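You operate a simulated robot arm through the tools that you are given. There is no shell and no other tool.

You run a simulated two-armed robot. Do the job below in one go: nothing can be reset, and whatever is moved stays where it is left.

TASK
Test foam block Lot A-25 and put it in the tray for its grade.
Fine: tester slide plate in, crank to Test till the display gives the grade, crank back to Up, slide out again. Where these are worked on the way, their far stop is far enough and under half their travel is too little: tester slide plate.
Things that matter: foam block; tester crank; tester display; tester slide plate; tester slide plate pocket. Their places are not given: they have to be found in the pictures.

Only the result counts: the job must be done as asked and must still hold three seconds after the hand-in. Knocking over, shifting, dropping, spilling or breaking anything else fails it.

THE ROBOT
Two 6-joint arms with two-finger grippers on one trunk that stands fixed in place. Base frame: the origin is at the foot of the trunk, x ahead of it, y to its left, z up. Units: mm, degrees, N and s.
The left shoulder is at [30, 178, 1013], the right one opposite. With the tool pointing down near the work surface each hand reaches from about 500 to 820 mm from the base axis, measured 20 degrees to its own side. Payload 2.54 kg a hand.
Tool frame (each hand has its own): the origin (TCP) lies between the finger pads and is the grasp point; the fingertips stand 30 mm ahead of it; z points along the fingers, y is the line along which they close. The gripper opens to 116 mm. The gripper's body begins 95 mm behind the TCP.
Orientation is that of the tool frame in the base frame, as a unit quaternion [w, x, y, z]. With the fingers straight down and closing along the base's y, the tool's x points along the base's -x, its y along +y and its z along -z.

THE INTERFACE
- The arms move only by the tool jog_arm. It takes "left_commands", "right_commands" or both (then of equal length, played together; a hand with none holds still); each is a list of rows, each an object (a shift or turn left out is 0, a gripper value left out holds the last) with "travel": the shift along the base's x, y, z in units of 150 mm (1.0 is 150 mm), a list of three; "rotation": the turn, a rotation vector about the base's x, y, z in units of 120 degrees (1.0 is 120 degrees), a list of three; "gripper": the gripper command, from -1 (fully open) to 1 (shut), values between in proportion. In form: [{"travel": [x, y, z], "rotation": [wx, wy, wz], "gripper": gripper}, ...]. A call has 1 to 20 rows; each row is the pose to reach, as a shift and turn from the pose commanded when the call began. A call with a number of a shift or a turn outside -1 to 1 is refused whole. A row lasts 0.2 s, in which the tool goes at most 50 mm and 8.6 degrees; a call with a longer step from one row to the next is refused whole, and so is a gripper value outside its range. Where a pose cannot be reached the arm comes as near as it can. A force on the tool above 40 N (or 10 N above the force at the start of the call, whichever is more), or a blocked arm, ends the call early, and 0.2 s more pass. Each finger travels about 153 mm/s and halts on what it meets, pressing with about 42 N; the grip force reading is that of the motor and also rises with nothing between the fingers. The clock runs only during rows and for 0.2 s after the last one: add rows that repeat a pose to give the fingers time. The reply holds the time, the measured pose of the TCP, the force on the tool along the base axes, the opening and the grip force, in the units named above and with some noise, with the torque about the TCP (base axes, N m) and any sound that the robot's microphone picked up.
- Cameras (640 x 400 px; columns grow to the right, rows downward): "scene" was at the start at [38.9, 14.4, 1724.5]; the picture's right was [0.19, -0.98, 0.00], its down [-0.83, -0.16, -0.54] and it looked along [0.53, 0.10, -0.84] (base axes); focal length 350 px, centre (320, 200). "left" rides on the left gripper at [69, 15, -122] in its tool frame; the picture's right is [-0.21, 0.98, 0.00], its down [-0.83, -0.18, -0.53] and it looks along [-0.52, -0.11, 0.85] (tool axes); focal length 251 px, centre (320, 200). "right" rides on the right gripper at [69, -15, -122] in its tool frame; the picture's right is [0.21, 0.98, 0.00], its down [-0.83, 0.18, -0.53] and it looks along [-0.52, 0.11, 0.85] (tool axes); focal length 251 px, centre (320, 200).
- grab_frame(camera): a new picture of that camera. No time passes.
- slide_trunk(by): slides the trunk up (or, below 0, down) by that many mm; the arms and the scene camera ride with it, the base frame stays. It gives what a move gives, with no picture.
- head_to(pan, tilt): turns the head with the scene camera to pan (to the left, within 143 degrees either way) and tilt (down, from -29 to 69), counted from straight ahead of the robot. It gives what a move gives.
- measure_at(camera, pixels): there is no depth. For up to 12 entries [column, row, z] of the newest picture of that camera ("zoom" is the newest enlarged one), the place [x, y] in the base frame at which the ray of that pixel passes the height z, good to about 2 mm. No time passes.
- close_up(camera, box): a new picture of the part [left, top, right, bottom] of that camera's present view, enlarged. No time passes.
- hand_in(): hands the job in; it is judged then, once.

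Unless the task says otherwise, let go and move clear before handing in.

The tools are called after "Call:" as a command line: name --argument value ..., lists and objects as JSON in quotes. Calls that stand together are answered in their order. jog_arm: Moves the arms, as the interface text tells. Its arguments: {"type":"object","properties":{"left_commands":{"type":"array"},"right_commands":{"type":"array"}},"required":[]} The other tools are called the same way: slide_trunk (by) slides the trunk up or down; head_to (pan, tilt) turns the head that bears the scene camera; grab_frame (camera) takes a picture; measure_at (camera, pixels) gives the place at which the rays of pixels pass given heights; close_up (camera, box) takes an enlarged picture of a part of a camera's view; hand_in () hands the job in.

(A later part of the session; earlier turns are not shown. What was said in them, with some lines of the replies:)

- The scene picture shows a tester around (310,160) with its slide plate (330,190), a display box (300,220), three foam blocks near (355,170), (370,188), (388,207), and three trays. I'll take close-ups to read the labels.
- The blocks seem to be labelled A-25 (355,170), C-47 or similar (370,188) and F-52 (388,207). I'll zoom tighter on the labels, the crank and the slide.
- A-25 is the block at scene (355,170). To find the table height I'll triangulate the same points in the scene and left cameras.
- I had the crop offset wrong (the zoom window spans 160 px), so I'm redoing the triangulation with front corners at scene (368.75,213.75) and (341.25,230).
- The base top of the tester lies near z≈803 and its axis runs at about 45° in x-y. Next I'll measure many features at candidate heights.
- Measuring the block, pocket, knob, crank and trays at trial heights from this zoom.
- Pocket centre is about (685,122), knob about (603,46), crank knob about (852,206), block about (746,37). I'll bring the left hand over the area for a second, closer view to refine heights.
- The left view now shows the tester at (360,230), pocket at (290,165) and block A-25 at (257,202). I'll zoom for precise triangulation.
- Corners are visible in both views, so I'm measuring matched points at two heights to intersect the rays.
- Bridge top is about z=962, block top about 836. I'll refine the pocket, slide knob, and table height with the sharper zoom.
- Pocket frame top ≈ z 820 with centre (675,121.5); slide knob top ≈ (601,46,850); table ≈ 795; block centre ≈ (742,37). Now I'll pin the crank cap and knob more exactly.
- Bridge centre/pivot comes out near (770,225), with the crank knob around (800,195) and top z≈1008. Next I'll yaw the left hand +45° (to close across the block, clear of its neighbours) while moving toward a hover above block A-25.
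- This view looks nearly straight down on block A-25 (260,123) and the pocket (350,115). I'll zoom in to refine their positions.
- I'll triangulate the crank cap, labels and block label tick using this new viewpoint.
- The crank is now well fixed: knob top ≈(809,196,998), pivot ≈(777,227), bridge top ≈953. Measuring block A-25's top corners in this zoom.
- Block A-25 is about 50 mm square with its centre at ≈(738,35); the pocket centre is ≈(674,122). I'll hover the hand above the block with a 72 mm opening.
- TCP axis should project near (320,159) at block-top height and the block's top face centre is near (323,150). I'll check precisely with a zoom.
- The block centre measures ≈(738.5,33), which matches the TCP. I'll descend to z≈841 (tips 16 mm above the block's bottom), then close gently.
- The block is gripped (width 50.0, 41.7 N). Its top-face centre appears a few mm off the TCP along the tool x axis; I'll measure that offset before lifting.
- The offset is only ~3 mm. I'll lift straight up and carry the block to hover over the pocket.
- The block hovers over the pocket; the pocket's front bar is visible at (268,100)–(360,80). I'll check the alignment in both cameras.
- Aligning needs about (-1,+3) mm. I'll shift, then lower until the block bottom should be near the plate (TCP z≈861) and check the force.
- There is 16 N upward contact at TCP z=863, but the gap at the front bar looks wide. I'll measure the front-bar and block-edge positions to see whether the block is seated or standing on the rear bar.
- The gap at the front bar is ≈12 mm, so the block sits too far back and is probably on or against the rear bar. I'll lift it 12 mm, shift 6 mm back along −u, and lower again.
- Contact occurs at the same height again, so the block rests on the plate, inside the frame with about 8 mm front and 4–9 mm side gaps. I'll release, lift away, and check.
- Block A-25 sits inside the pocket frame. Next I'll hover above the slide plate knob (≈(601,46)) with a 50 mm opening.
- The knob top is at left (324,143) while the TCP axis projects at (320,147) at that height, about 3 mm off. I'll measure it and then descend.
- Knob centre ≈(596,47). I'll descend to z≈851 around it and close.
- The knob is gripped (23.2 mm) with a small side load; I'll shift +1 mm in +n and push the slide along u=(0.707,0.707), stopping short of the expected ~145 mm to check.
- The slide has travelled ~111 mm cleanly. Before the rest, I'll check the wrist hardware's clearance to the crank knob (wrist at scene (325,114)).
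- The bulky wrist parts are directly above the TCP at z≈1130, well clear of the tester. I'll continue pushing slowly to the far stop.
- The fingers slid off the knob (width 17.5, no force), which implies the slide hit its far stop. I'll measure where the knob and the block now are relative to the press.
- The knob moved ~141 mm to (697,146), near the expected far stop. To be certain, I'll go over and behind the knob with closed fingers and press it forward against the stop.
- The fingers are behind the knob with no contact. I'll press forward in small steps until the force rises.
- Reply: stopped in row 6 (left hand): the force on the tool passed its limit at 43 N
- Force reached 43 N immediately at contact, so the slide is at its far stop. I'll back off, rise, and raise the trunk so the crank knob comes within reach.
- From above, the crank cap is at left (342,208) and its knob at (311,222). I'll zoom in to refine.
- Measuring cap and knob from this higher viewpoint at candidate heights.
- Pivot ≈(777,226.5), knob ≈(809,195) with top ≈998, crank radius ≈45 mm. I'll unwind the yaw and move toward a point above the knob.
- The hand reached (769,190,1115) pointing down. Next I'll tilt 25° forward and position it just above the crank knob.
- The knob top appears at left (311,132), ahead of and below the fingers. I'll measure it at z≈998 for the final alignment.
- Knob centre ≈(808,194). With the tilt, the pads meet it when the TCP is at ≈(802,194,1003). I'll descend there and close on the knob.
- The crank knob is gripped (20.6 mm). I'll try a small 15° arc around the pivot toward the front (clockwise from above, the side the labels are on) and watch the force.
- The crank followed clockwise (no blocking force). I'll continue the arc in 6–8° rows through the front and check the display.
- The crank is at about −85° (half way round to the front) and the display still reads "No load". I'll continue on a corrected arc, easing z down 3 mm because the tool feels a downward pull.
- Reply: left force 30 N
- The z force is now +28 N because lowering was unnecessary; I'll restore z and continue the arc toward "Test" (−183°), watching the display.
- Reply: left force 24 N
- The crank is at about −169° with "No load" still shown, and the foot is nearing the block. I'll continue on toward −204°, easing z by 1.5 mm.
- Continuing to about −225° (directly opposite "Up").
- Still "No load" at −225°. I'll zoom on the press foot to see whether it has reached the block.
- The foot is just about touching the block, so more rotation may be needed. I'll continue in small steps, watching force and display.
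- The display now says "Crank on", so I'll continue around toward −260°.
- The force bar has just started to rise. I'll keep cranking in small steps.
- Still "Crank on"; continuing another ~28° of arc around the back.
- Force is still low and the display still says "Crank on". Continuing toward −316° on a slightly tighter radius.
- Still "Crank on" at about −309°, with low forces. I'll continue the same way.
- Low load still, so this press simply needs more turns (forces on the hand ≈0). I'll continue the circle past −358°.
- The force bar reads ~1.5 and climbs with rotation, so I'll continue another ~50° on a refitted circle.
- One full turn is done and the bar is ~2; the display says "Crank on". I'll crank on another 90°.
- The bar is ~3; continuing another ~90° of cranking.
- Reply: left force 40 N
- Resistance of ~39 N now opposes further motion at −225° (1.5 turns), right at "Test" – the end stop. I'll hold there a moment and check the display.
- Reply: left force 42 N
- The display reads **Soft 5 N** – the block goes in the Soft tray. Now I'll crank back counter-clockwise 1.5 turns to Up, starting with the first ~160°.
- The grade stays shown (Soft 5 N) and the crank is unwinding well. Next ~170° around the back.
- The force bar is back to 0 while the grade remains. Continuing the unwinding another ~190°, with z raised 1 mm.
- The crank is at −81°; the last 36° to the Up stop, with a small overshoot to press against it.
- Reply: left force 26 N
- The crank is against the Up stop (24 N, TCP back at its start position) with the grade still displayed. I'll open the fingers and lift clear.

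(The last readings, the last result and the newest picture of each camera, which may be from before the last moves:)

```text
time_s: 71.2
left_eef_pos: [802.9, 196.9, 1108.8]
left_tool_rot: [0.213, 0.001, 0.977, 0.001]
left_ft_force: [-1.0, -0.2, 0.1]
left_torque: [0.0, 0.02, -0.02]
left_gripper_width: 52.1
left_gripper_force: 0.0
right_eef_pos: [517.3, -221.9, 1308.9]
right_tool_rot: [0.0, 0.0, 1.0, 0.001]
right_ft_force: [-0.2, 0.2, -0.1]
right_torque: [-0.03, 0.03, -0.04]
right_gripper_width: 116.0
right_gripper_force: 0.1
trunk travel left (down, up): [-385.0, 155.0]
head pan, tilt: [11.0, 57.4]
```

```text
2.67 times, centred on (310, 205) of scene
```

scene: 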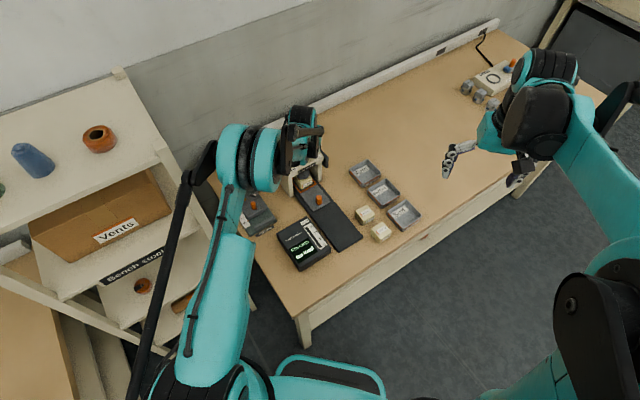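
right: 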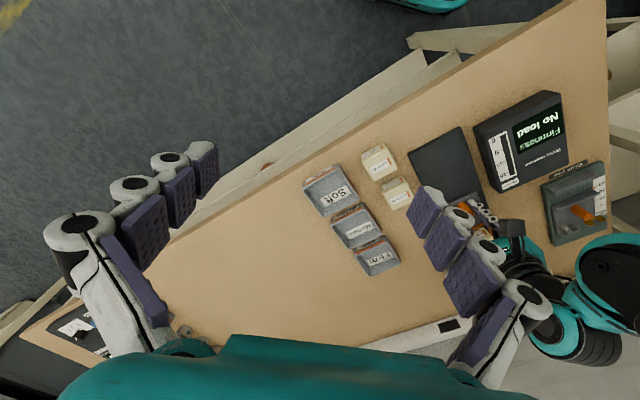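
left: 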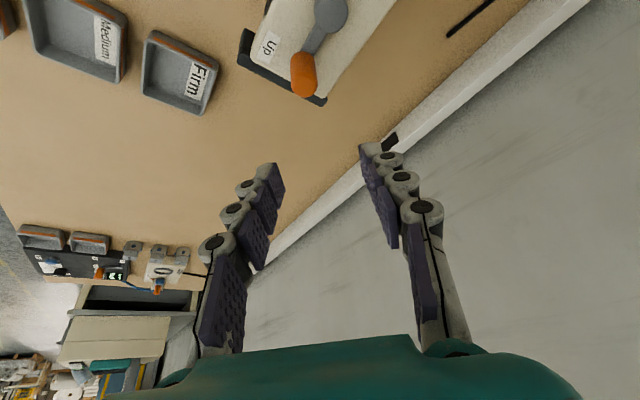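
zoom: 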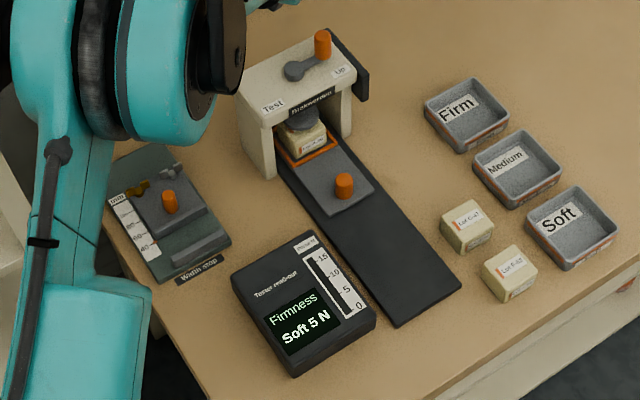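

The crank is at Up and the display still shows "Soft 5 N". I'll untilt the hand and move back over the slide knob, then lower the trunk.

Call:
jog_arm --left_commands '[{"travel": [-0.15, -0.05, 0], "rotation": [0, 0.05, 0], "gripper": 0.1}, {"travel": [-0.35, -0.15, 0], "rotation": [0, 0.11, 0], "gripper": 0.1}, {"travel": [-0.55, -0.25, 0], "rotation": [0, 0.16, 0], "gripper": 0.1}, {"travel": [-0.72, -0.34, 0], "rotation": [0, 0.207, 0], "gripper": 0.1}, {"travel": [-0.72, -0.34, 0], "rotation": [0, 0.207, 0], "gripper": 0.1}]'

Call:
jog_arm --left_commands '[{"rotation": [0, 0, 0.065], "gripper": 0.1}, {"rotation": [0, 0, 0.13], "gripper": 0.1}, {"rotation": [0, 0, 0.195], "gripper": 0.1}, {"rotation": [0, 0, 0.26], "gripper": 0.1}, {"rotation": [0, 0, 0.32], "gripper": 0.1}, {"rotation": [0, 0, 0.375], "gripper": 0.1}, {"rotation": [0, 0, 0.375], "gripper": 0.1}]'

Call:
slide_trunk --by -160

Call:
grab_frame --camera "left"

Call:
grab_frame --camera "scene"

```text
time_s: 72.3
left_eef_pos: [695.2, 145.4, 1105.5]
left_tool_rot: [-0.004, 0.001, 1.0, 0.001]
left_ft_force: [0.4, -0.9, -0.8]
left_torque: [-0.02, 0.02, -0.01]
left_gripper_width: 52.2
left_gripper_force: 0.1
right_eef_pos: [516.8, -222.2, 1309.7]
right_tool_rot: [0.0, 0.0, 1.0, 0.0]
right_ft_force: [0.2, -0.1, 0.0]
right_torque: [-0.02, -0.01, 0.05]
right_gripper_width: 116.0
right_gripper_force: 0.0
trunk travel left (down, up): [-385.0, 155.0]
head pan, tilt: [11.0, 57.4]
```

```text
time_s: 74.0
left_eef_pos: [696.6, 144.7, 1106.2]
left_tool_rot: [-0.002, -0.383, 0.924, 0.001]
left_ft_force: [0.1, -0.6, 0.3]
left_torque: [0.01, -0.03, -0.03]
left_gripper_width: 52.0
left_gripper_force: 0.1
right_eef_pos: [517.6, -221.7, 1309.2]
right_tool_rot: [-0.001, 0.0, 1.0, 0.0]
right_ft_force: [0.1, 0.4, 0.6]
right_torque: [-0.02, 0.01, 0.01]
right_gripper_width: 116.1
right_gripper_force: 0.0
trunk travel left (down, up): [-385.0, 155.0]
head pan, tilt: [11.0, 57.4]
```

```text
time_s: 75.8
left_eef_pos: [696.9, 145.3, 948.5]
left_tool_rot: [-0.002, -0.382, 0.924, 0.0]
left_ft_force: [0.5, -0.4, -1.0]
left_torque: [0.0, 0.0, 0.02]
left_gripper_width: 52.3
left_gripper_force: 0.1
right_eef_pos: [516.6, -222.6, 1148.5]
right_tool_rot: [0.001, 0.001, 1.0, 0.0]
right_ft_force: [0.7, -0.2, 0.3]
right_torque: [0.02, 0.03, 0.01]
right_gripper_width: 116.0
right_gripper_force: 0.1
trunk travel left (down, up): [-225.0, 315.0]
head pan, tilt: [11.0, 57.4]
```

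```text
taken
```

left: 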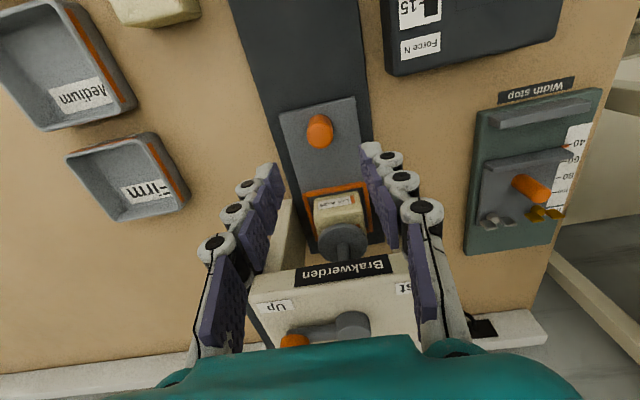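

```text
taken
```

scene: 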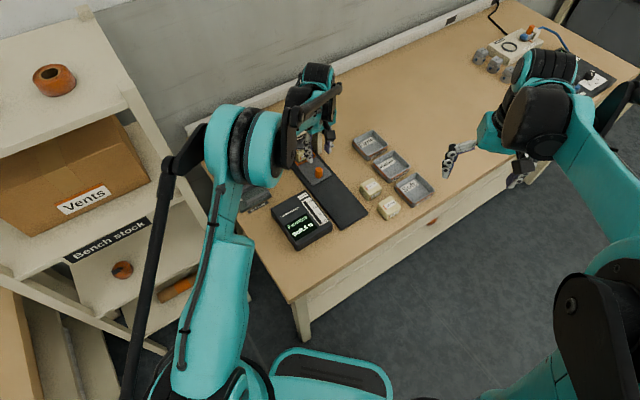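

The slide knob is at left (320,131), nearly under the TCP axis (row ≈136). I'll measure precisely.

Call:
close_up --camera "left" --box '[270, 90, 370, 180]'

Call:
measure_at --camera "left" --pixels '[[320, 136.4, 850], [321, 134, 850], [320, 131, 850]]'

```text
4.44 times, centred on (320, 135) of left
```

zoom: 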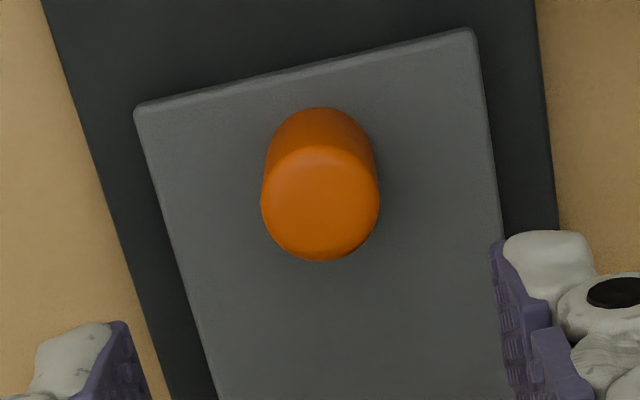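

```text
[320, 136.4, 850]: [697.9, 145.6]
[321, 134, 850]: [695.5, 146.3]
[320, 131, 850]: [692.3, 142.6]
```

The knob is within ~1 mm of the TCP axis. I'll descend, grip it, and check.

Call:
jog_arm --left_commands '[{"travel": [0, 0, -0.25], "gripper": 0.138}, {"travel": [0, 0, -0.5], "gripper": 0.138}, {"travel": [0, 0, -0.645], "gripper": 0.138}, {"travel": [0, 0, -0.645], "gripper": 0.138}, {"travel": [0, 0, -0.645], "gripper": 0.4}, {"travel": [0, 0, -0.645], "gripper": 0.75}, {"travel": [0, 0, -0.645], "gripper": 0.75}]'

Call:
grab_frame --camera "left"

```text
time_s: 77.4
left_eef_pos: [693.7, 143.5, 850.0]
left_tool_rot: [-0.001, -0.382, 0.924, 0.0]
left_ft_force: [2.3, 0.2, 31.6]
left_torque: [-0.12, 0.09, 0.01]
left_gripper_width: 23.1
left_gripper_force: 45.0
right_eef_pos: [514.6, -223.2, 1149.4]
right_tool_rot: [0.001, 0.001, 1.0, 0.0]
right_ft_force: [0.7, -0.2, -0.1]
right_torque: [-0.01, 0.0, -0.01]
right_gripper_width: 116.3
right_gripper_force: 0.1
trunk travel left (down, up): [-225.0, 315.0]
head pan, tilt: [11.0, 57.4]
```

```text
taken
```

left: 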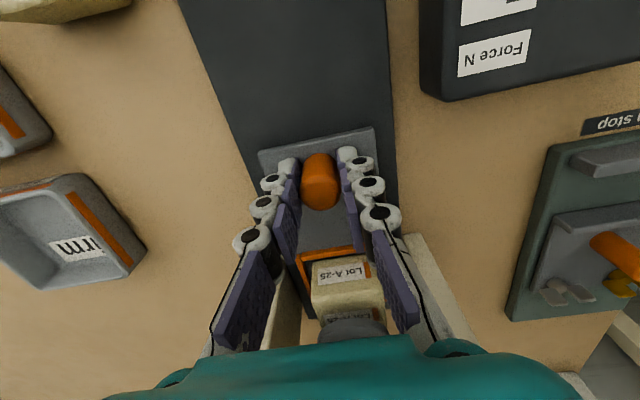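

The knob is gripped, but the tips press on the plate (31 N up), so I'll raise 2.5 mm and pull the slide out along −u.

Call:
jog_arm --left_commands '[{"travel": [0, 0, 0.017], "gripper": 0.75}, {"travel": [0, 0, 0.017], "gripper": 0.75}, {"travel": [-0.05, -0.05, 0.017], "gripper": 0.75}, {"travel": [-0.11, -0.11, 0.017], "gripper": 0.75}, {"travel": [-0.17, -0.17, 0.017], "gripper": 0.75}, {"travel": [-0.23, -0.23, 0.017], "gripper": 0.75}, {"travel": [-0.29, -0.29, 0.017], "gripper": 0.75}, {"travel": [-0.35, -0.35, 0.017], "gripper": 0.75}, {"travel": [-0.41, -0.41, 0.017], "gripper": 0.75}, {"travel": [-0.47, -0.47, 0.017], "gripper": 0.75}, {"travel": [-0.53, -0.53, 0.017], "gripper": 0.75}, {"travel": [-0.58, -0.58, 0.017], "gripper": 0.75}, {"travel": [-0.58, -0.58, 0.017], "gripper": 0.75}]'

Call:
grab_frame --camera "left"

Call:
close_up --camera "scene" --box '[275, 100, 395, 240]'

```text
time_s: 80.2
left_eef_pos: [608.7, 56.9, 852.5]
left_tool_rot: [-0.003, -0.381, 0.924, -0.001]
left_ft_force: [-9.6, 8.7, -22.3]
left_torque: [-0.1, 0.65, 0.01]
left_gripper_width: 22.9
left_gripper_force: 45.0
right_eef_pos: [518.0, -220.2, 1149.6]
right_tool_rot: [0.001, 0.0, 1.0, -0.001]
right_ft_force: [-0.4, -0.4, 0.3]
right_torque: [0.0, 0.02, 0.01]
right_gripper_width: 115.9
right_gripper_force: 0.1
trunk travel left (down, up): [-225.0, 315.0]
head pan, tilt: [11.0, 57.4]
```

```text
taken
```

left: 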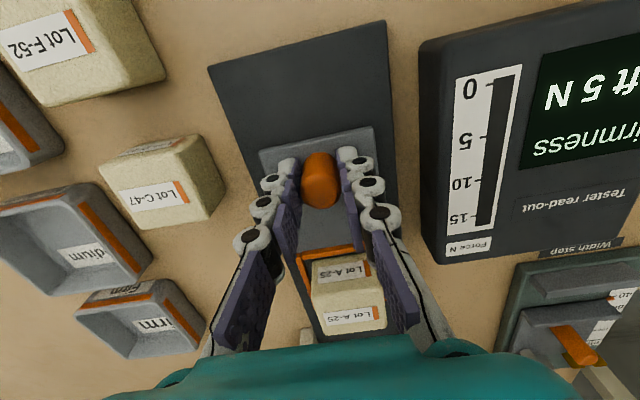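

```text
2.86 times, centred on (335, 170) of scene
```

zoom: 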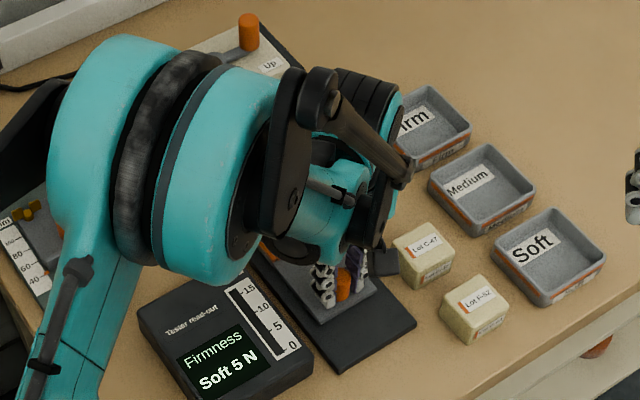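

The slide is nearly out (TCP at (609,57), start was (596.5,46)). I'll pull the rest slowly until it meets the stop.

Call:
jog_arm --left_commands '[{"travel": [-0.005, 0.005, -0.007], "gripper": 0.75}, {"travel": [-0.035, -0.025, -0.007], "gripper": 0.75}, {"travel": [-0.06, -0.05, -0.007], "gripper": 0.75}, {"travel": [-0.075, -0.065, -0.007], "gripper": 0.75}, {"travel": [-0.09, -0.08, -0.007], "gripper": 0.75}, {"travel": [-0.1, -0.09, -0.007], "gripper": 0.75}, {"travel": [-0.11, -0.1, -0.007], "gripper": 0.75}]'

Call:
grab_frame --camera "left"

```text
time_s: 81.8
left_eef_pos: [595.5, 43.8, 852.4]
left_tool_rot: [0.0, -0.383, 0.924, -0.001]
left_ft_force: [23.8, 7.1, 19.9]
left_torque: [-0.17, -0.36, 0.03]
left_gripper_width: 22.9
left_gripper_force: 44.7
right_eef_pos: [519.3, -221.8, 1148.5]
right_tool_rot: [0.0, 0.0, 1.0, 0.0]
right_ft_force: [0.8, 0.4, 0.3]
right_torque: [-0.02, -0.01, -0.02]
right_gripper_width: 116.0
right_gripper_force: 0.0
trunk travel left (down, up): [-225.0, 315.0]
head pan, tilt: [11.0, 57.4]
```

```text
taken
```

left: 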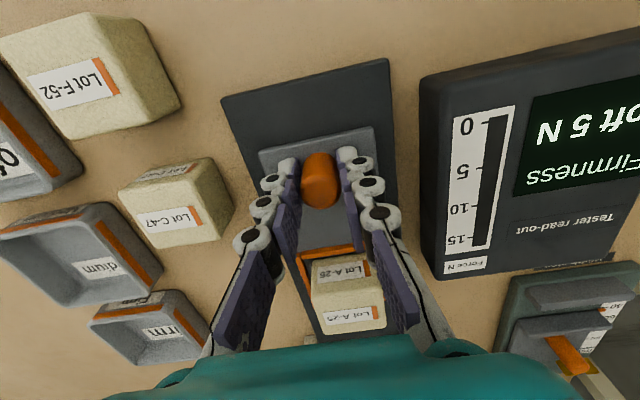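

The slide is at its out stop (22 N along u, TCP at its original (595.5,44)). I'll release, rise, and retract the left arm, since the right arm reaches the Soft tray more comfortably.

Call:
jog_arm --left_commands '[{"travel": [0, 0, 0], "gripper": 0.4}, {"travel": [0, 0, 0], "gripper": 0.1}, {"travel": [0, 0, 0], "gripper": 0.1}, {"travel": [0, 0, 0.2], "gripper": 0.1}, {"travel": [0, 0, 0.5], "gripper": 0.1}, {"travel": [0, 0, 0.8], "gripper": 0.1}, {"travel": [0, 0, 1.0], "gripper": 0.1}, {"travel": [0, 0, 1.0], "gripper": 0.1}]'

Call:
grab_frame --camera "left"

Call:
close_up --camera "scene" --box '[285, 110, 445, 240]'

Call:
measure_at --camera "scene" --pixels '[[395.4, 183.9, 825], [416.2, 173.3, 825], [434.9, 190.3, 825], [412.6, 204.1, 825]]'

```text
time_s: 83.6
left_eef_pos: [590.9, 44.7, 1003.1]
left_tool_rot: [-0.003, -0.382, 0.924, 0.0]
left_ft_force: [0.2, -0.1, 0.3]
left_torque: [0.02, -0.01, -0.01]
left_gripper_width: 52.4
left_gripper_force: 0.1
right_eef_pos: [517.4, -221.8, 1149.3]
right_tool_rot: [0.0, 0.001, 1.0, 0.0]
right_ft_force: [-0.1, -0.2, 0.0]
right_torque: [0.0, 0.01, -0.02]
right_gripper_width: 116.1
right_gripper_force: 0.1
trunk travel left (down, up): [-225.0, 315.0]
head pan, tilt: [11.0, 57.4]
```

```text
taken
```

left: 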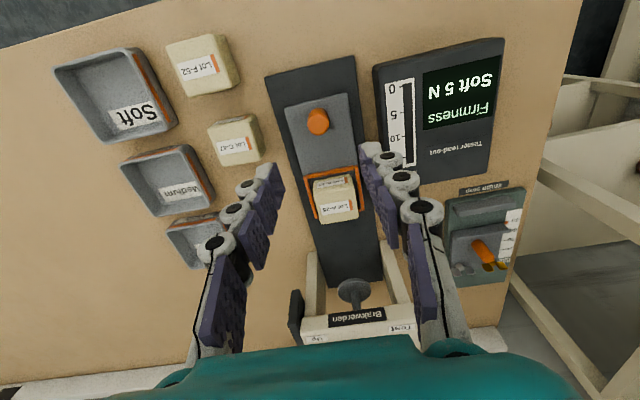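

```text
3.08 times, centred on (365, 175) of scene
```

zoom: 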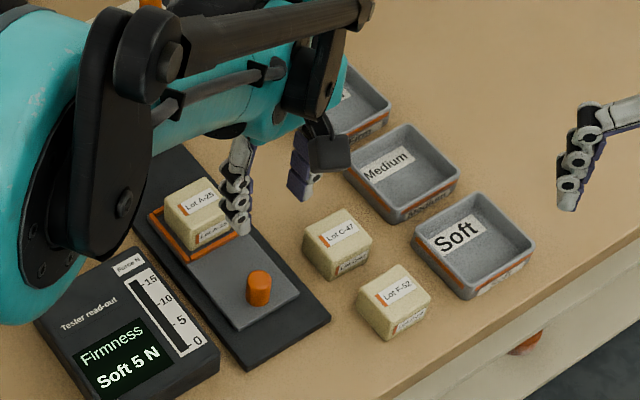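

```text
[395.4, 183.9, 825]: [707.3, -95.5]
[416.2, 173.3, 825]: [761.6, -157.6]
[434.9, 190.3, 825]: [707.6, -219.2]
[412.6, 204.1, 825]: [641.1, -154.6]
```

The slide is out with block A-25 still in its pocket, and the Soft tray centre is ≈(704,−157). I'll retract the left arm to its starting area.

Call:
jog_arm --left_commands '[{"travel": [-0.1, 0.2, 0.15], "gripper": 0.1}, {"travel": [-0.2, 0.45, 0.3], "gripper": 0.1}, {"travel": [-0.3, 0.7, 0.45], "gripper": 0.1}, {"travel": [-0.4, 0.95, 0.6], "gripper": 0.1}, {"travel": [-0.4, 0.95, 0.6], "gripper": 0.1}]'

Call:
jog_arm --left_commands '[{"travel": [-0.05, 0.25, 0.1], "gripper": 0.1}, {"travel": [-0.1, 0.5, 0.2], "gripper": 0.1}, {"travel": [-0.15, 0.75, 0.35], "gripper": 0.1}, {"travel": [-0.2, 0.95, 0.45], "gripper": 0.1}, {"travel": [-0.2, 0.95, 0.45], "gripper": 0.1}]'

Call:
grab_frame --camera "scene"

```text
time_s: 84.8
left_eef_pos: [533.5, 188.0, 1093.4]
left_tool_rot: [-0.003, -0.381, 0.925, 0.0]
left_ft_force: [0.0, -0.4, 0.2]
left_torque: [0.01, 0.01, 0.02]
left_gripper_width: 52.1
left_gripper_force: 0.1
right_eef_pos: [517.9, -222.8, 1147.9]
right_tool_rot: [0.0, 0.0, 1.0, 0.0]
right_ft_force: [-0.4, -0.6, 0.0]
right_torque: [0.01, 0.03, 0.0]
right_gripper_width: 116.2
right_gripper_force: 0.1
trunk travel left (down, up): [-225.0, 315.0]
head pan, tilt: [11.0, 57.4]
```

```text
time_s: 86.0
left_eef_pos: [500.7, 329.9, 1161.1]
left_tool_rot: [-0.003, -0.381, 0.924, -0.001]
left_ft_force: [-0.2, 0.1, 0.1]
left_torque: [-0.01, 0.02, 0.02]
left_gripper_width: 52.0
left_gripper_force: 0.1
right_eef_pos: [517.2, -221.5, 1148.6]
right_tool_rot: [-0.001, 0.001, 1.0, 0.0]
right_ft_force: [-0.4, 0.3, -0.8]
right_torque: [0.03, -0.01, -0.01]
right_gripper_width: 115.6
right_gripper_force: 0.1
trunk travel left (down, up): [-225.0, 315.0]
head pan, tilt: [11.0, 57.4]
```

```text
taken
```

scene: 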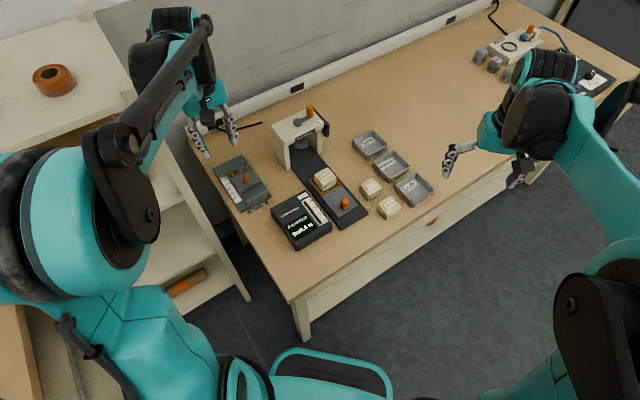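

The left arm is clear. Now I'll bring the right hand over with a +45° yaw toward the pocket.

Call:
jog_arm --right_commands '[{"travel": [0.08, 0.15, -0.05], "rotation": [0, 0, 0.06], "gripper": -0.6}, {"travel": [0.16, 0.3, -0.1], "rotation": [0, 0, 0.12], "gripper": -0.3}, {"travel": [0.24, 0.46, -0.15], "rotation": [0, 0, 0.18], "gripper": -0.24}, {"travel": [0.32, 0.62, -0.2], "rotation": [0, 0, 0.245], "gripper": -0.24}, {"travel": [0.4, 0.78, -0.25], "rotation": [0, 0, 0.31], "gripper": -0.24}, {"travel": [0.5, 0.95, -0.3], "rotation": [0, 0, 0.375], "gripper": -0.24}, {"travel": [0.5, 0.95, -0.3], "rotation": [0, 0, 0.375], "gripper": -0.24}]'

Call:
jog_arm --right_commands '[{"travel": [0.1, 0.2, -0.1], "gripper": -0.24}, {"travel": [0.2, 0.45, -0.2], "gripper": -0.24}, {"travel": [0.35, 0.7, -0.35], "gripper": -0.24}, {"travel": [0.45, 0.95, -0.5], "gripper": -0.24}, {"travel": [0.45, 0.95, -0.5], "gripper": -0.24}]'

Call:
grab_frame --camera "right"

Call:
grab_frame --camera "scene"

```text
time_s: 87.6
left_eef_pos: [500.4, 328.5, 1160.8]
left_tool_rot: [-0.003, -0.382, 0.924, 0.0]
left_ft_force: [-0.5, 0.2, 0.4]
left_torque: [-0.01, -0.03, -0.01]
left_gripper_width: 52.0
left_gripper_force: 0.1
right_eef_pos: [593.1, -77.8, 1104.7]
right_tool_rot: [0.0, -0.384, 0.923, -0.001]
right_ft_force: [0.0, -0.6, 0.3]
right_torque: [-0.02, -0.02, 0.02]
right_gripper_width: 71.9
right_gripper_force: 0.1
trunk travel left (down, up): [-225.0, 315.0]
head pan, tilt: [11.0, 57.4]
```

```text
time_s: 88.8
left_eef_pos: [501.4, 327.6, 1159.9]
left_tool_rot: [-0.002, -0.382, 0.924, 0.0]
left_ft_force: [-1.3, -0.6, -0.6]
left_torque: [0.0, -0.02, -0.04]
left_gripper_width: 52.2
left_gripper_force: 0.1
right_eef_pos: [660.0, 61.9, 1029.9]
right_tool_rot: [0.0, -0.382, 0.924, 0.0]
right_ft_force: [-0.2, -1.2, -0.5]
right_torque: [0.03, -0.03, -0.04]
right_gripper_width: 71.9
right_gripper_force: 0.0
trunk travel left (down, up): [-225.0, 315.0]
head pan, tilt: [11.0, 57.4]
```

```text
taken
```

right: 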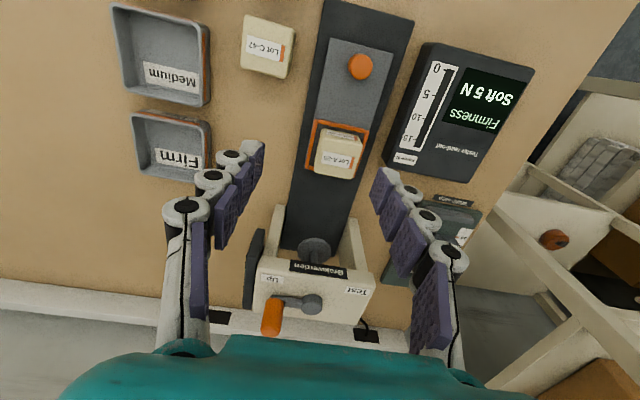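

```text
taken
```

scene: 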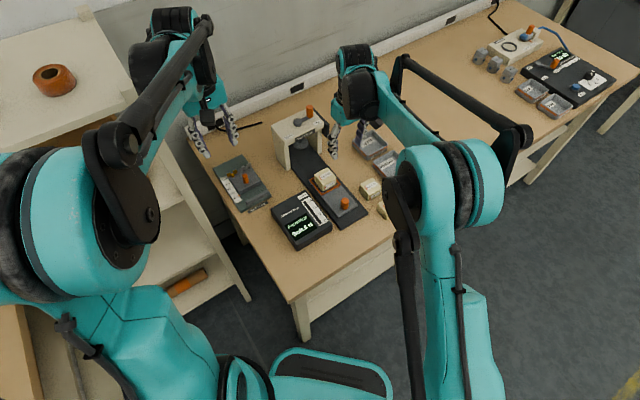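

The right camera shows block A-25 at (340,155). I'll measure it for alignment.

Call:
close_up --camera "right" --box '[280, 100, 400, 200]'

Call:
measure_at --camera "right" --pixels '[[340, 158, 865], [340, 158, 860], [320, 192, 1029]]'

```text
4.00 times, centred on (340, 150) of right
```

zoom: 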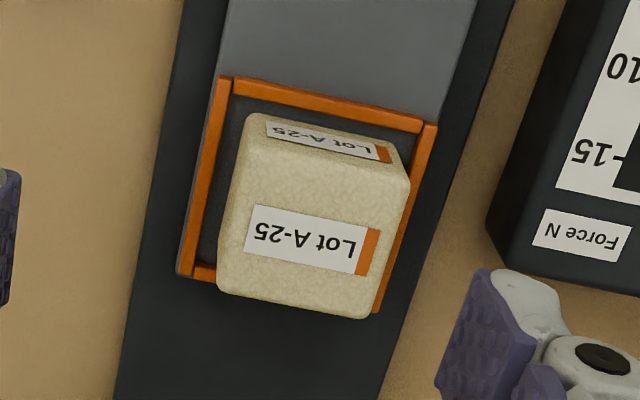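

```text
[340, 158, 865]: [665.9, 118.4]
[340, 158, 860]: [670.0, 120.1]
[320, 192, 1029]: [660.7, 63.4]
```

Block centre ≈(668.5,118.5). I'll move to hover 50 mm above it and recheck.

Call:
jog_arm --right_commands '[{"travel": [0.02, 0.15, -0.2], "gripper": -0.24}, {"travel": [0.057, 0.377, -0.4], "gripper": -0.24}, {"travel": [0.057, 0.377, -0.6], "gripper": -0.24}, {"travel": [0.057, 0.377, -0.733], "gripper": -0.24}, {"travel": [0.057, 0.377, -0.733], "gripper": -0.24}]'

Call:
grab_frame --camera "right"

Call:
close_up --camera "right" --box '[250, 90, 390, 210]'

Call:
measure_at --camera "right" --pixels '[[320, 160, 865], [320, 192, 920]]'

```text
time_s: 90.0
left_eef_pos: [502.3, 328.2, 1159.4]
left_tool_rot: [-0.003, -0.382, 0.924, 0.0]
left_ft_force: [0.7, -0.8, 0.0]
left_torque: [-0.04, -0.04, 0.04]
left_gripper_width: 52.1
left_gripper_force: 0.0
right_eef_pos: [667.6, 118.8, 918.6]
right_tool_rot: [0.0, -0.382, 0.924, 0.0]
right_ft_force: [-0.4, -0.5, -0.7]
right_torque: [0.0, 0.02, -0.01]
right_gripper_width: 72.0
right_gripper_force: 0.1
trunk travel left (down, up): [-225.0, 315.0]
head pan, tilt: [11.0, 57.4]
```

```text
taken
```

right: 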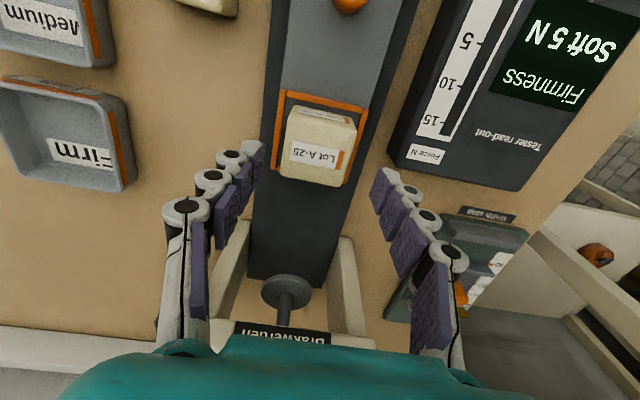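

```text
3.33 times, centred on (320, 150) of right
```

zoom: 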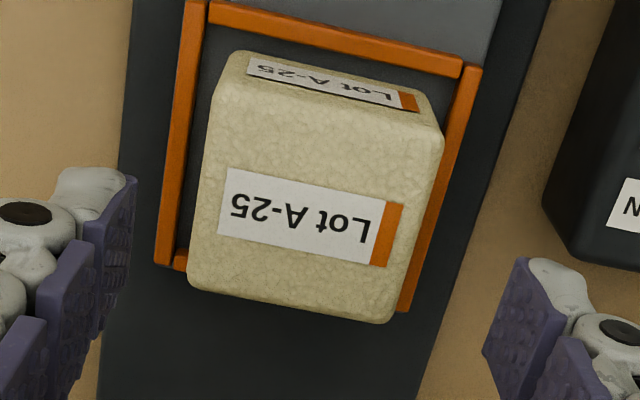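

```text
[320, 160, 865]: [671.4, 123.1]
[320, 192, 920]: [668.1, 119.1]
```

The block is 3 mm toward +n of the TCP axis. I'll shift (+2,−2), descend to z≈873 (tips well above the pocket frame), and grip the upper part of the block.

Call:
jog_arm --right_commands '[{"travel": [0.013, -0.013, -0.1], "gripper": -0.24}, {"travel": [0.013, -0.013, -0.2], "gripper": -0.24}, {"travel": [0.013, -0.013, -0.3], "gripper": -0.24}, {"travel": [0.013, -0.013, -0.3], "gripper": -0.24}, {"travel": [0.013, -0.013, -0.3], "gripper": 0.0}, {"travel": [0.013, -0.013, -0.3], "gripper": 0.3}, {"travel": [0.013, -0.013, -0.3], "gripper": 0.3}]'

Call:
close_up --camera "right" --box '[240, 90, 400, 230]'

Call:
close_up --camera "scene" --box '[290, 130, 370, 210]'

```text
time_s: 91.6
left_eef_pos: [501.2, 327.8, 1159.7]
left_tool_rot: [-0.002, -0.382, 0.924, 0.0]
left_ft_force: [1.3, -1.3, -0.3]
left_torque: [-0.03, 0.01, -0.03]
left_gripper_width: 52.2
left_gripper_force: 0.0
right_eef_pos: [671.4, 119.2, 874.4]
right_tool_rot: [0.0, -0.383, 0.924, 0.0]
right_ft_force: [0.2, -0.4, -0.4]
right_torque: [0.04, 0.02, -0.02]
right_gripper_width: 49.8
right_gripper_force: 42.5
trunk travel left (down, up): [-225.0, 315.0]
head pan, tilt: [11.0, 57.4]
```

```text
2.86 times, centred on (320, 160) of right
```

zoom: 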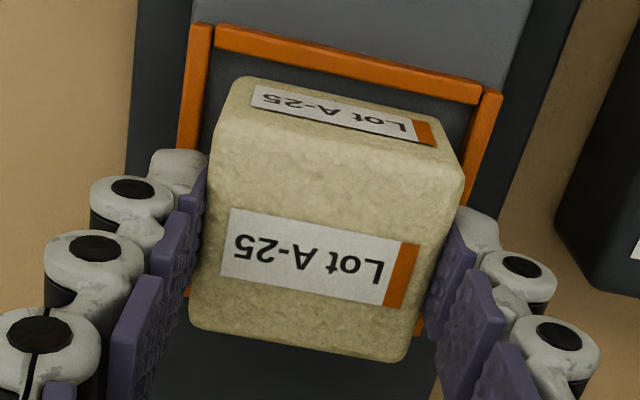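

```text
5.00 times, centred on (330, 170) of scene
```

zoom: 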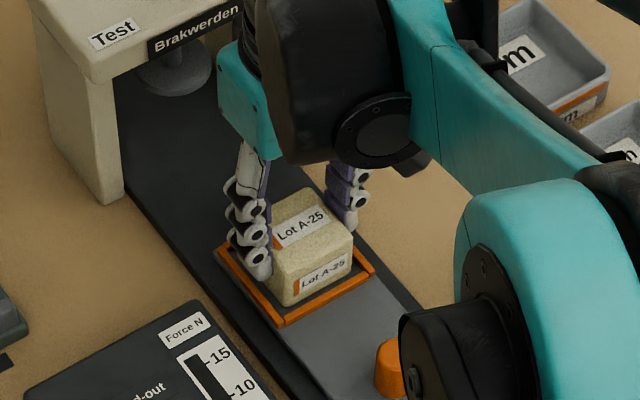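

Block gripped (49.8 mm, 42 N). I'll lift it 90 mm and carry it toward the Soft tray.

Call:
jog_arm --right_commands '[{"travel": [0, 0, 0.25], "gripper": 0.3}, {"travel": [0, 0, 0.5], "gripper": 0.3}, {"travel": [0, -0.15, 0.65], "gripper": 0.3}, {"travel": [0.02, -0.4, 0.65], "gripper": 0.3}, {"travel": [0.05, -0.65, 0.65], "gripper": 0.3}, {"travel": [0.1, -0.9, 0.65], "gripper": 0.3}, {"travel": [0.1, -0.9, 0.65], "gripper": 0.3}]'

Call:
jog_arm --right_commands '[{"travel": [0.04, -0.25, 0], "gripper": 0.3}, {"travel": [0.08, -0.5, 0], "gripper": 0.3}, {"travel": [0.12, -0.75, 0], "gripper": 0.3}, {"travel": [0.145, -0.92, 0], "gripper": 0.3}, {"travel": [0.145, -0.92, 0], "gripper": 0.3}]'

Call:
grab_frame --camera "right"

Call:
grab_frame --camera "scene"

```text
time_s: 93.2
left_eef_pos: [501.4, 328.6, 1160.1]
left_tool_rot: [-0.003, -0.382, 0.924, -0.001]
left_ft_force: [1.0, -0.1, -0.2]
left_torque: [-0.03, 0.0, -0.04]
left_gripper_width: 52.4
left_gripper_force: 0.0
right_eef_pos: [683.3, -20.2, 971.6]
right_tool_rot: [0.001, -0.384, 0.924, -0.001]
right_ft_force: [0.2, 0.2, 0.1]
right_torque: [0.01, -0.02, 0.01]
right_gripper_width: 50.0
right_gripper_force: 41.9
trunk travel left (down, up): [-225.0, 315.0]
head pan, tilt: [11.0, 57.4]
```

```text
time_s: 94.4
left_eef_pos: [500.8, 329.9, 1160.2]
left_tool_rot: [-0.002, -0.382, 0.924, -0.001]
left_ft_force: [0.7, -0.7, -0.2]
left_torque: [0.0, 0.0, 0.03]
left_gripper_width: 52.0
left_gripper_force: 0.1
right_eef_pos: [706.7, -155.7, 973.5]
right_tool_rot: [0.001, -0.383, 0.924, -0.001]
right_ft_force: [0.3, -0.1, 0.0]
right_torque: [0.0, -0.01, 0.0]
right_gripper_width: 49.8
right_gripper_force: 42.4
trunk travel left (down, up): [-225.0, 315.0]
head pan, tilt: [11.0, 57.4]
```

```text
taken
```

right: 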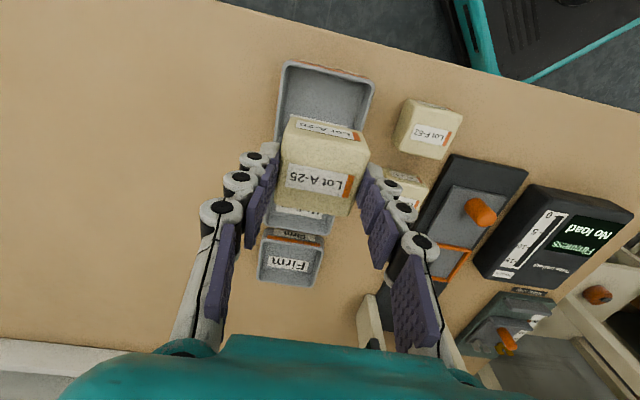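

```text
taken
```

scene: 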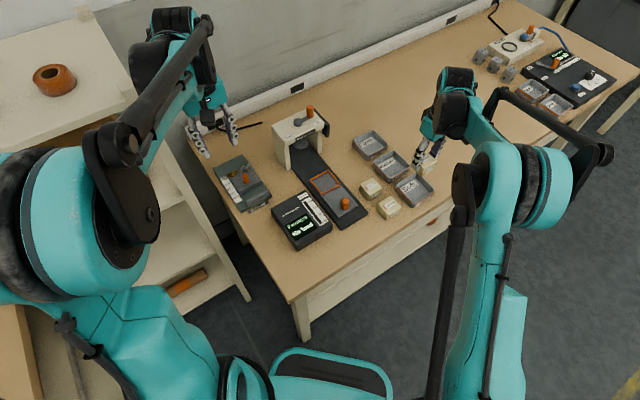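

The block hovers roughly over the Soft tray ((325,105) in the right view). I'll measure the tray rim from this view to fine-align.

Call:
close_up --camera "right" --box '[250, 40, 400, 170]'

Call:
close_up --camera "scene" --box '[360, 130, 460, 220]'

Call:
measure_at --camera "right" --pixels '[[285, 62, 825], [375, 81, 825], [285, 62, 832], [375, 81, 832], [320, 117, 803]]'

```text
3.08 times, centred on (325, 105) of right
```

zoom: 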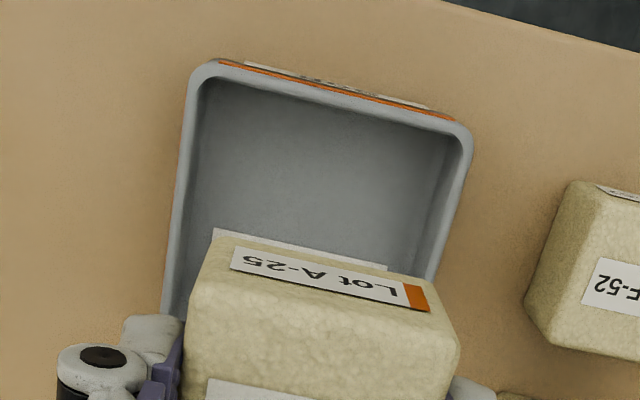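

```text
4.44 times, centred on (410, 175) of scene
```

zoom: 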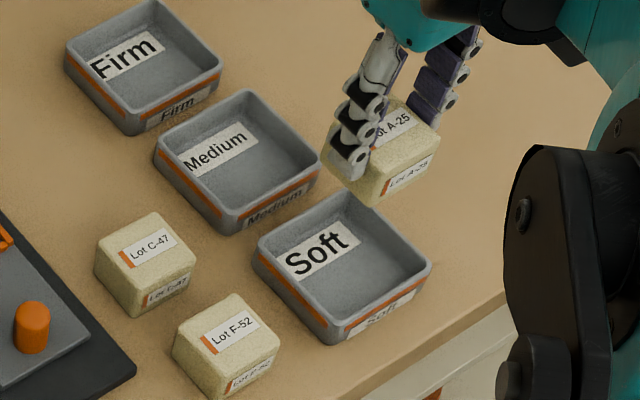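

```text
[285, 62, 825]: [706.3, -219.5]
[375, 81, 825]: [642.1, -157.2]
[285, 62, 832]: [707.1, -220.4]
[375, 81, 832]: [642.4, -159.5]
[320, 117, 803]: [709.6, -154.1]
```

The tray rim measured here agrees with the scene: centre ≈(704,−157). I'll shift (+2,+3) and lower the block to just above the tray floor.

Call:
jog_arm --right_commands '[{"travel": [0.015, 0.02, -0.2], "gripper": 0.3}, {"travel": [0.015, 0.02, -0.4], "gripper": 0.3}, {"travel": [0.015, 0.02, -0.55], "gripper": 0.3}, {"travel": [0.015, 0.02, -0.64], "gripper": 0.3}, {"travel": [0.015, 0.02, -0.64], "gripper": 0.3}]'

Call:
grab_frame --camera "right"

Call:
close_up --camera "scene" --box '[360, 130, 460, 220]'

```text
time_s: 95.6
left_eef_pos: [501.4, 328.2, 1160.5]
left_tool_rot: [-0.003, -0.382, 0.924, 0.0]
left_ft_force: [0.4, 0.3, 0.9]
left_torque: [-0.01, 0.03, 0.01]
left_gripper_width: 52.6
left_gripper_force: 0.0
right_eef_pos: [707.2, -151.5, 877.1]
right_tool_rot: [0.0, -0.383, 0.924, 0.0]
right_ft_force: [-0.4, -1.0, 0.1]
right_torque: [0.0, 0.0, -0.04]
right_gripper_width: 50.1
right_gripper_force: 42.0
trunk travel left (down, up): [-225.0, 315.0]
head pan, tilt: [11.0, 57.4]
```

```text
taken
```

right: 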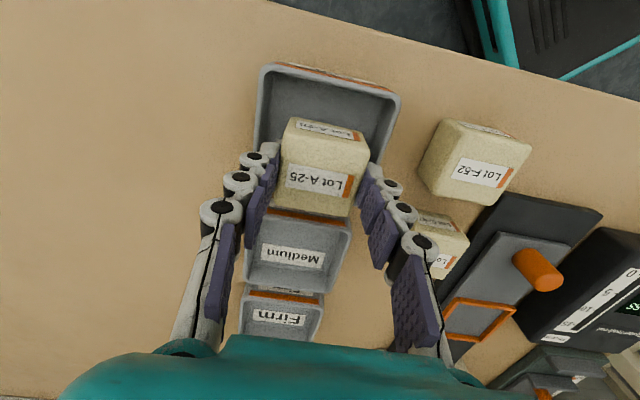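

```text
4.44 times, centred on (410, 175) of scene
```

zoom: 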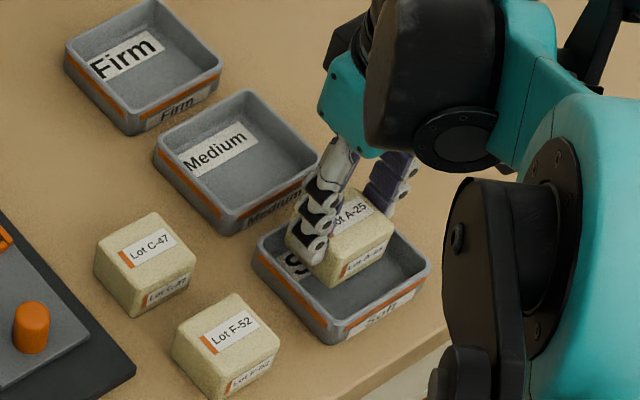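

Checking the clearance between the block's lower front edge and the tray's rim from the right camera.

Call:
close_up --camera "right" --box '[240, 50, 420, 220]'

Call:
measure_at --camera "right" --pixels '[[262, 66, 825], [399, 96, 825], [291, 118, 823], [366, 133, 823], [255, 150, 825]]'

```text
2.35 times, centred on (330, 135) of right
```

zoom: 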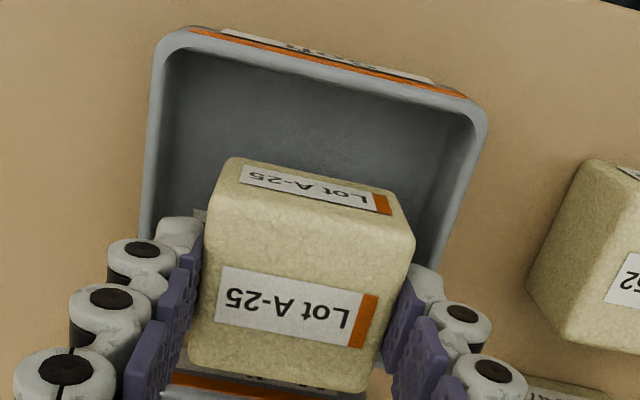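

```text
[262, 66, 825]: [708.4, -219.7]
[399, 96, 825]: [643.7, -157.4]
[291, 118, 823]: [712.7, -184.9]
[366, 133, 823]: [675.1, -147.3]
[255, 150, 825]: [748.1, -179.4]
```

I'll cross-check the block's position using its top-face edges.

Call:
measure_at --camera "right" --pixels '[[277, 203, 868], [349, 216, 868], [285, 137, 868], [369, 153, 868], [320, 192, 877]]'

```text
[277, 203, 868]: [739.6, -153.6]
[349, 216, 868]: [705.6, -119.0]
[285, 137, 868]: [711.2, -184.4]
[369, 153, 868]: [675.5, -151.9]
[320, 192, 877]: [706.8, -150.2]
```

The block's centre actually coincides with the TCP, so relative to the tray it is ~7 mm too far along +u. I'll shift by (−4.3,−5.7) and lower to the floor.

Call:
jog_arm --right_commands '[{"travel": [-0.029, -0.038, 0], "gripper": 0.3}, {"travel": [-0.029, -0.038, 0], "gripper": 0.3}, {"travel": [-0.029, -0.038, -0.05], "gripper": 0.3}, {"travel": [-0.029, -0.038, -0.09], "gripper": 0.3}, {"travel": [-0.029, -0.038, -0.11], "gripper": 0.3}, {"travel": [-0.029, -0.038, -0.125], "gripper": 0.3}, {"travel": [-0.029, -0.038, -0.125], "gripper": 0.3}]'

Call:
close_up --camera "right" --box '[240, 50, 420, 220]'

Call:
close_up --camera "scene" --box '[380, 150, 450, 220]'

```text
time_s: 97.2
left_eef_pos: [502.0, 328.0, 1160.3]
left_tool_rot: [-0.002, -0.382, 0.924, 0.0]
left_ft_force: [0.4, 0.6, -0.5]
left_torque: [-0.02, 0.02, 0.04]
left_gripper_width: 52.1
left_gripper_force: 0.0
right_eef_pos: [705.1, -157.4, 856.9]
right_tool_rot: [0.0, -0.382, 0.924, 0.0]
right_ft_force: [0.1, -0.6, -0.2]
right_torque: [0.0, 0.01, -0.05]
right_gripper_width: 49.8
right_gripper_force: 41.3
trunk travel left (down, up): [-225.0, 315.0]
head pan, tilt: [11.0, 57.4]
```

```text
2.35 times, centred on (330, 135) of right
```

zoom: 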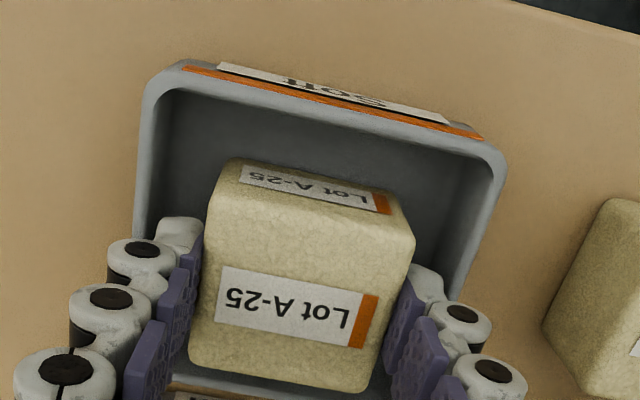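

```text
5.71 times, centred on (415, 185) of scene
```

zoom: 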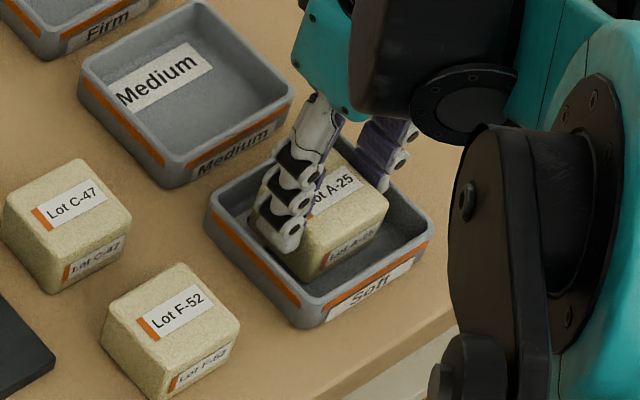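

No contact yet at z=857 and the block is well inside the tray. I'll lower gently a few more mm until contact.

Call:
jog_arm --right_commands '[{"travel": [-0.01, -0.01, -0.013], "gripper": 0.3}, {"travel": [-0.01, -0.01, -0.027], "gripper": 0.3}, {"travel": [-0.01, -0.01, -0.04], "gripper": 0.3}, {"travel": [-0.01, -0.01, -0.04], "gripper": 0.3}]'

```text
time_s: 97.9
left_eef_pos: [500.9, 330.2, 1161.2]
left_tool_rot: [-0.002, -0.382, 0.924, -0.001]
left_ft_force: [-0.9, -0.4, -1.0]
left_torque: [-0.01, 0.03, 0.01]
left_gripper_width: 52.2
left_gripper_force: 0.1
right_eef_pos: [703.5, -158.5, 856.9]
right_tool_rot: [0.002, -0.383, 0.924, -0.001]
right_ft_force: [0.8, 3.1, 20.8]
right_torque: [0.12, 0.16, 0.0]
right_gripper_width: 49.9
right_gripper_force: 41.9
trunk travel left (down, up): [-225.0, 315.0]
head pan, tilt: [11.0, 57.4]
stopped in row 3 (right hand): the force on the tool passed its limit at 44 N (the readings are from after the stop); the commanded pose is now the measured one
```

Contact (44 N) at z≈857, as expected for the tray floor. I'll open only slightly (to 58 mm) and lift straight up.

Call:
jog_arm --right_commands '[{"travel": [0, 0, 0.003], "gripper": 0.1}, {"travel": [0, 0, 0.003], "gripper": 0.0}, {"travel": [0, 0, 0.003], "gripper": 0.0}, {"travel": [0, 0, 0.08], "gripper": 0.0}, {"travel": [0, 0, 0.25], "gripper": 0.0}, {"travel": [0, 0, 0.55], "gripper": -0.1}, {"travel": [0, 0, 0.85], "gripper": -0.2}, {"travel": [0, 0, 0.85], "gripper": -0.2}]'

Call:
grab_frame --camera "right"

Call:
close_up --camera "scene" --box '[360, 130, 460, 220]'

```text
time_s: 99.7
left_eef_pos: [503.2, 327.1, 1159.0]
left_tool_rot: [-0.003, -0.381, 0.925, -0.001]
left_ft_force: [0.5, 0.8, 0.9]
left_torque: [0.01, -0.01, 0.03]
left_gripper_width: 52.3
left_gripper_force: 0.0
right_eef_pos: [703.7, -158.2, 983.0]
right_tool_rot: [0.001, -0.384, 0.923, 0.0]
right_ft_force: [0.4, 1.4, -0.1]
right_torque: [0.07, 0.02, 0.03]
right_gripper_width: 69.5
right_gripper_force: 0.1
trunk travel left (down, up): [-225.0, 315.0]
head pan, tilt: [11.0, 57.4]
```

```text
taken
```

right: 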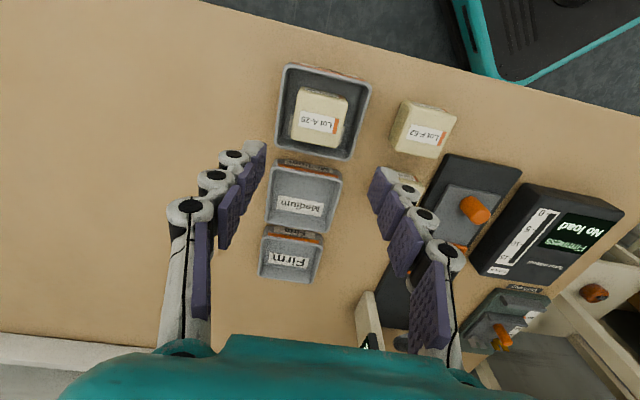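

```text
4.44 times, centred on (410, 175) of scene
```

zoom: 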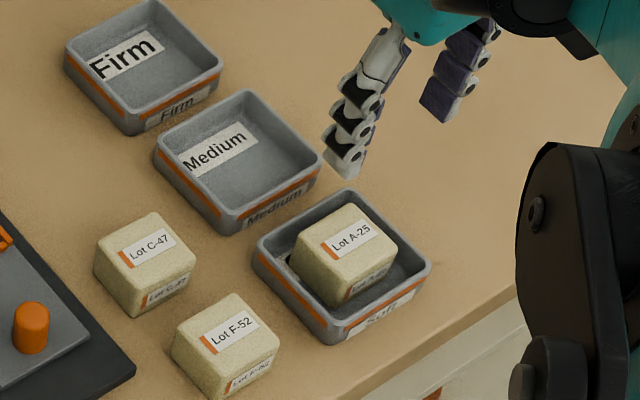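

Block A-25 sits inside the Soft tray and the others are untouched. I'll retract the right arm and do a final check of slide and crank.

Call:
jog_arm --right_commands '[{"travel": [-0.1, -0.05, 0.25], "gripper": -0.2}, {"travel": [-0.3, -0.1, 0.45], "gripper": -0.2}, {"travel": [-0.55, -0.2, 0.6], "gripper": -0.2}, {"travel": [-0.8, -0.3, 0.75], "gripper": -0.2}, {"travel": [-0.95, -0.4, 0.9], "gripper": -0.2}, {"travel": [-0.95, -0.4, 0.9], "gripper": -0.2}]'

Call:
grab_frame --camera "scene"

Call:
close_up --camera "scene" --box '[260, 95, 400, 245]'

Call:
close_up --camera "scene" --box '[300, 165, 380, 225]'

```text
time_s: 101.1
left_eef_pos: [502.4, 328.8, 1160.4]
left_tool_rot: [-0.002, -0.382, 0.924, 0.0]
left_ft_force: [0.8, 0.0, 0.5]
left_torque: [0.0, 0.0, -0.03]
left_gripper_width: 52.0
left_gripper_force: 0.0
right_eef_pos: [563.1, -219.8, 1115.9]
right_tool_rot: [0.0, -0.382, 0.924, 0.0]
right_ft_force: [-0.5, -1.1, 0.2]
right_torque: [0.03, 0.01, 0.01]
right_gripper_width: 69.6
right_gripper_force: 0.0
trunk travel left (down, up): [-225.0, 315.0]
head pan, tilt: [11.0, 57.4]
```

```text
taken
```

scene: 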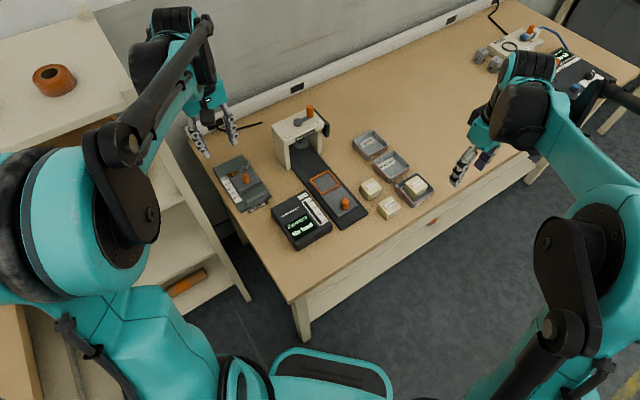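

```text
2.67 times, centred on (330, 170) of scene
```

zoom: 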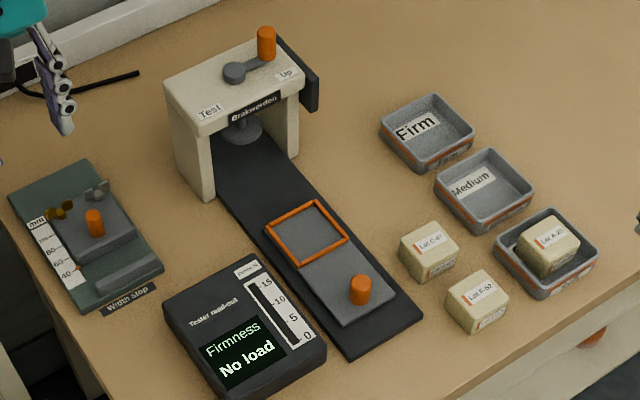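

```text
6.67 times, centred on (340, 195) of scene
```

zoom: 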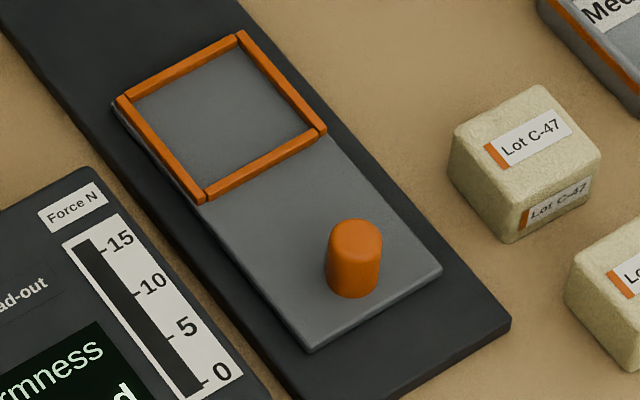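

The final pictures show the slide plate fully out (pocket corners exactly where they began, e.g. (203,200) in the zoom), the crank at Up, and Lot A-25 in the Soft tray. Both hands are clear, so I'm handing in.

Call:
hand_in

```text
The job is handed in.
```

Foam block Lot A-25 tested as Soft (the display read "Soft 5 N"), and it is now in the Soft tray. The job has been handed in, but no verdict came back.

- **Slide in:** I pushed the slide plate to its far stop. The fingers slipped off the knob near the end, so I pressed it again from behind and it hit the stop at once (43 N).
- **Crank:** It took one and a half turns to reach Test, where it met a stop and the display gave the grade. I then turned it back to the stop at Up.
- **Slide out:** I pulled the plate back to its out stop. In the last picture the pocket is where it started.
- **Other items:** The last pictures showed the other two blocks and the trays where they were. Both hands were open and clear of everything at the hand-in.
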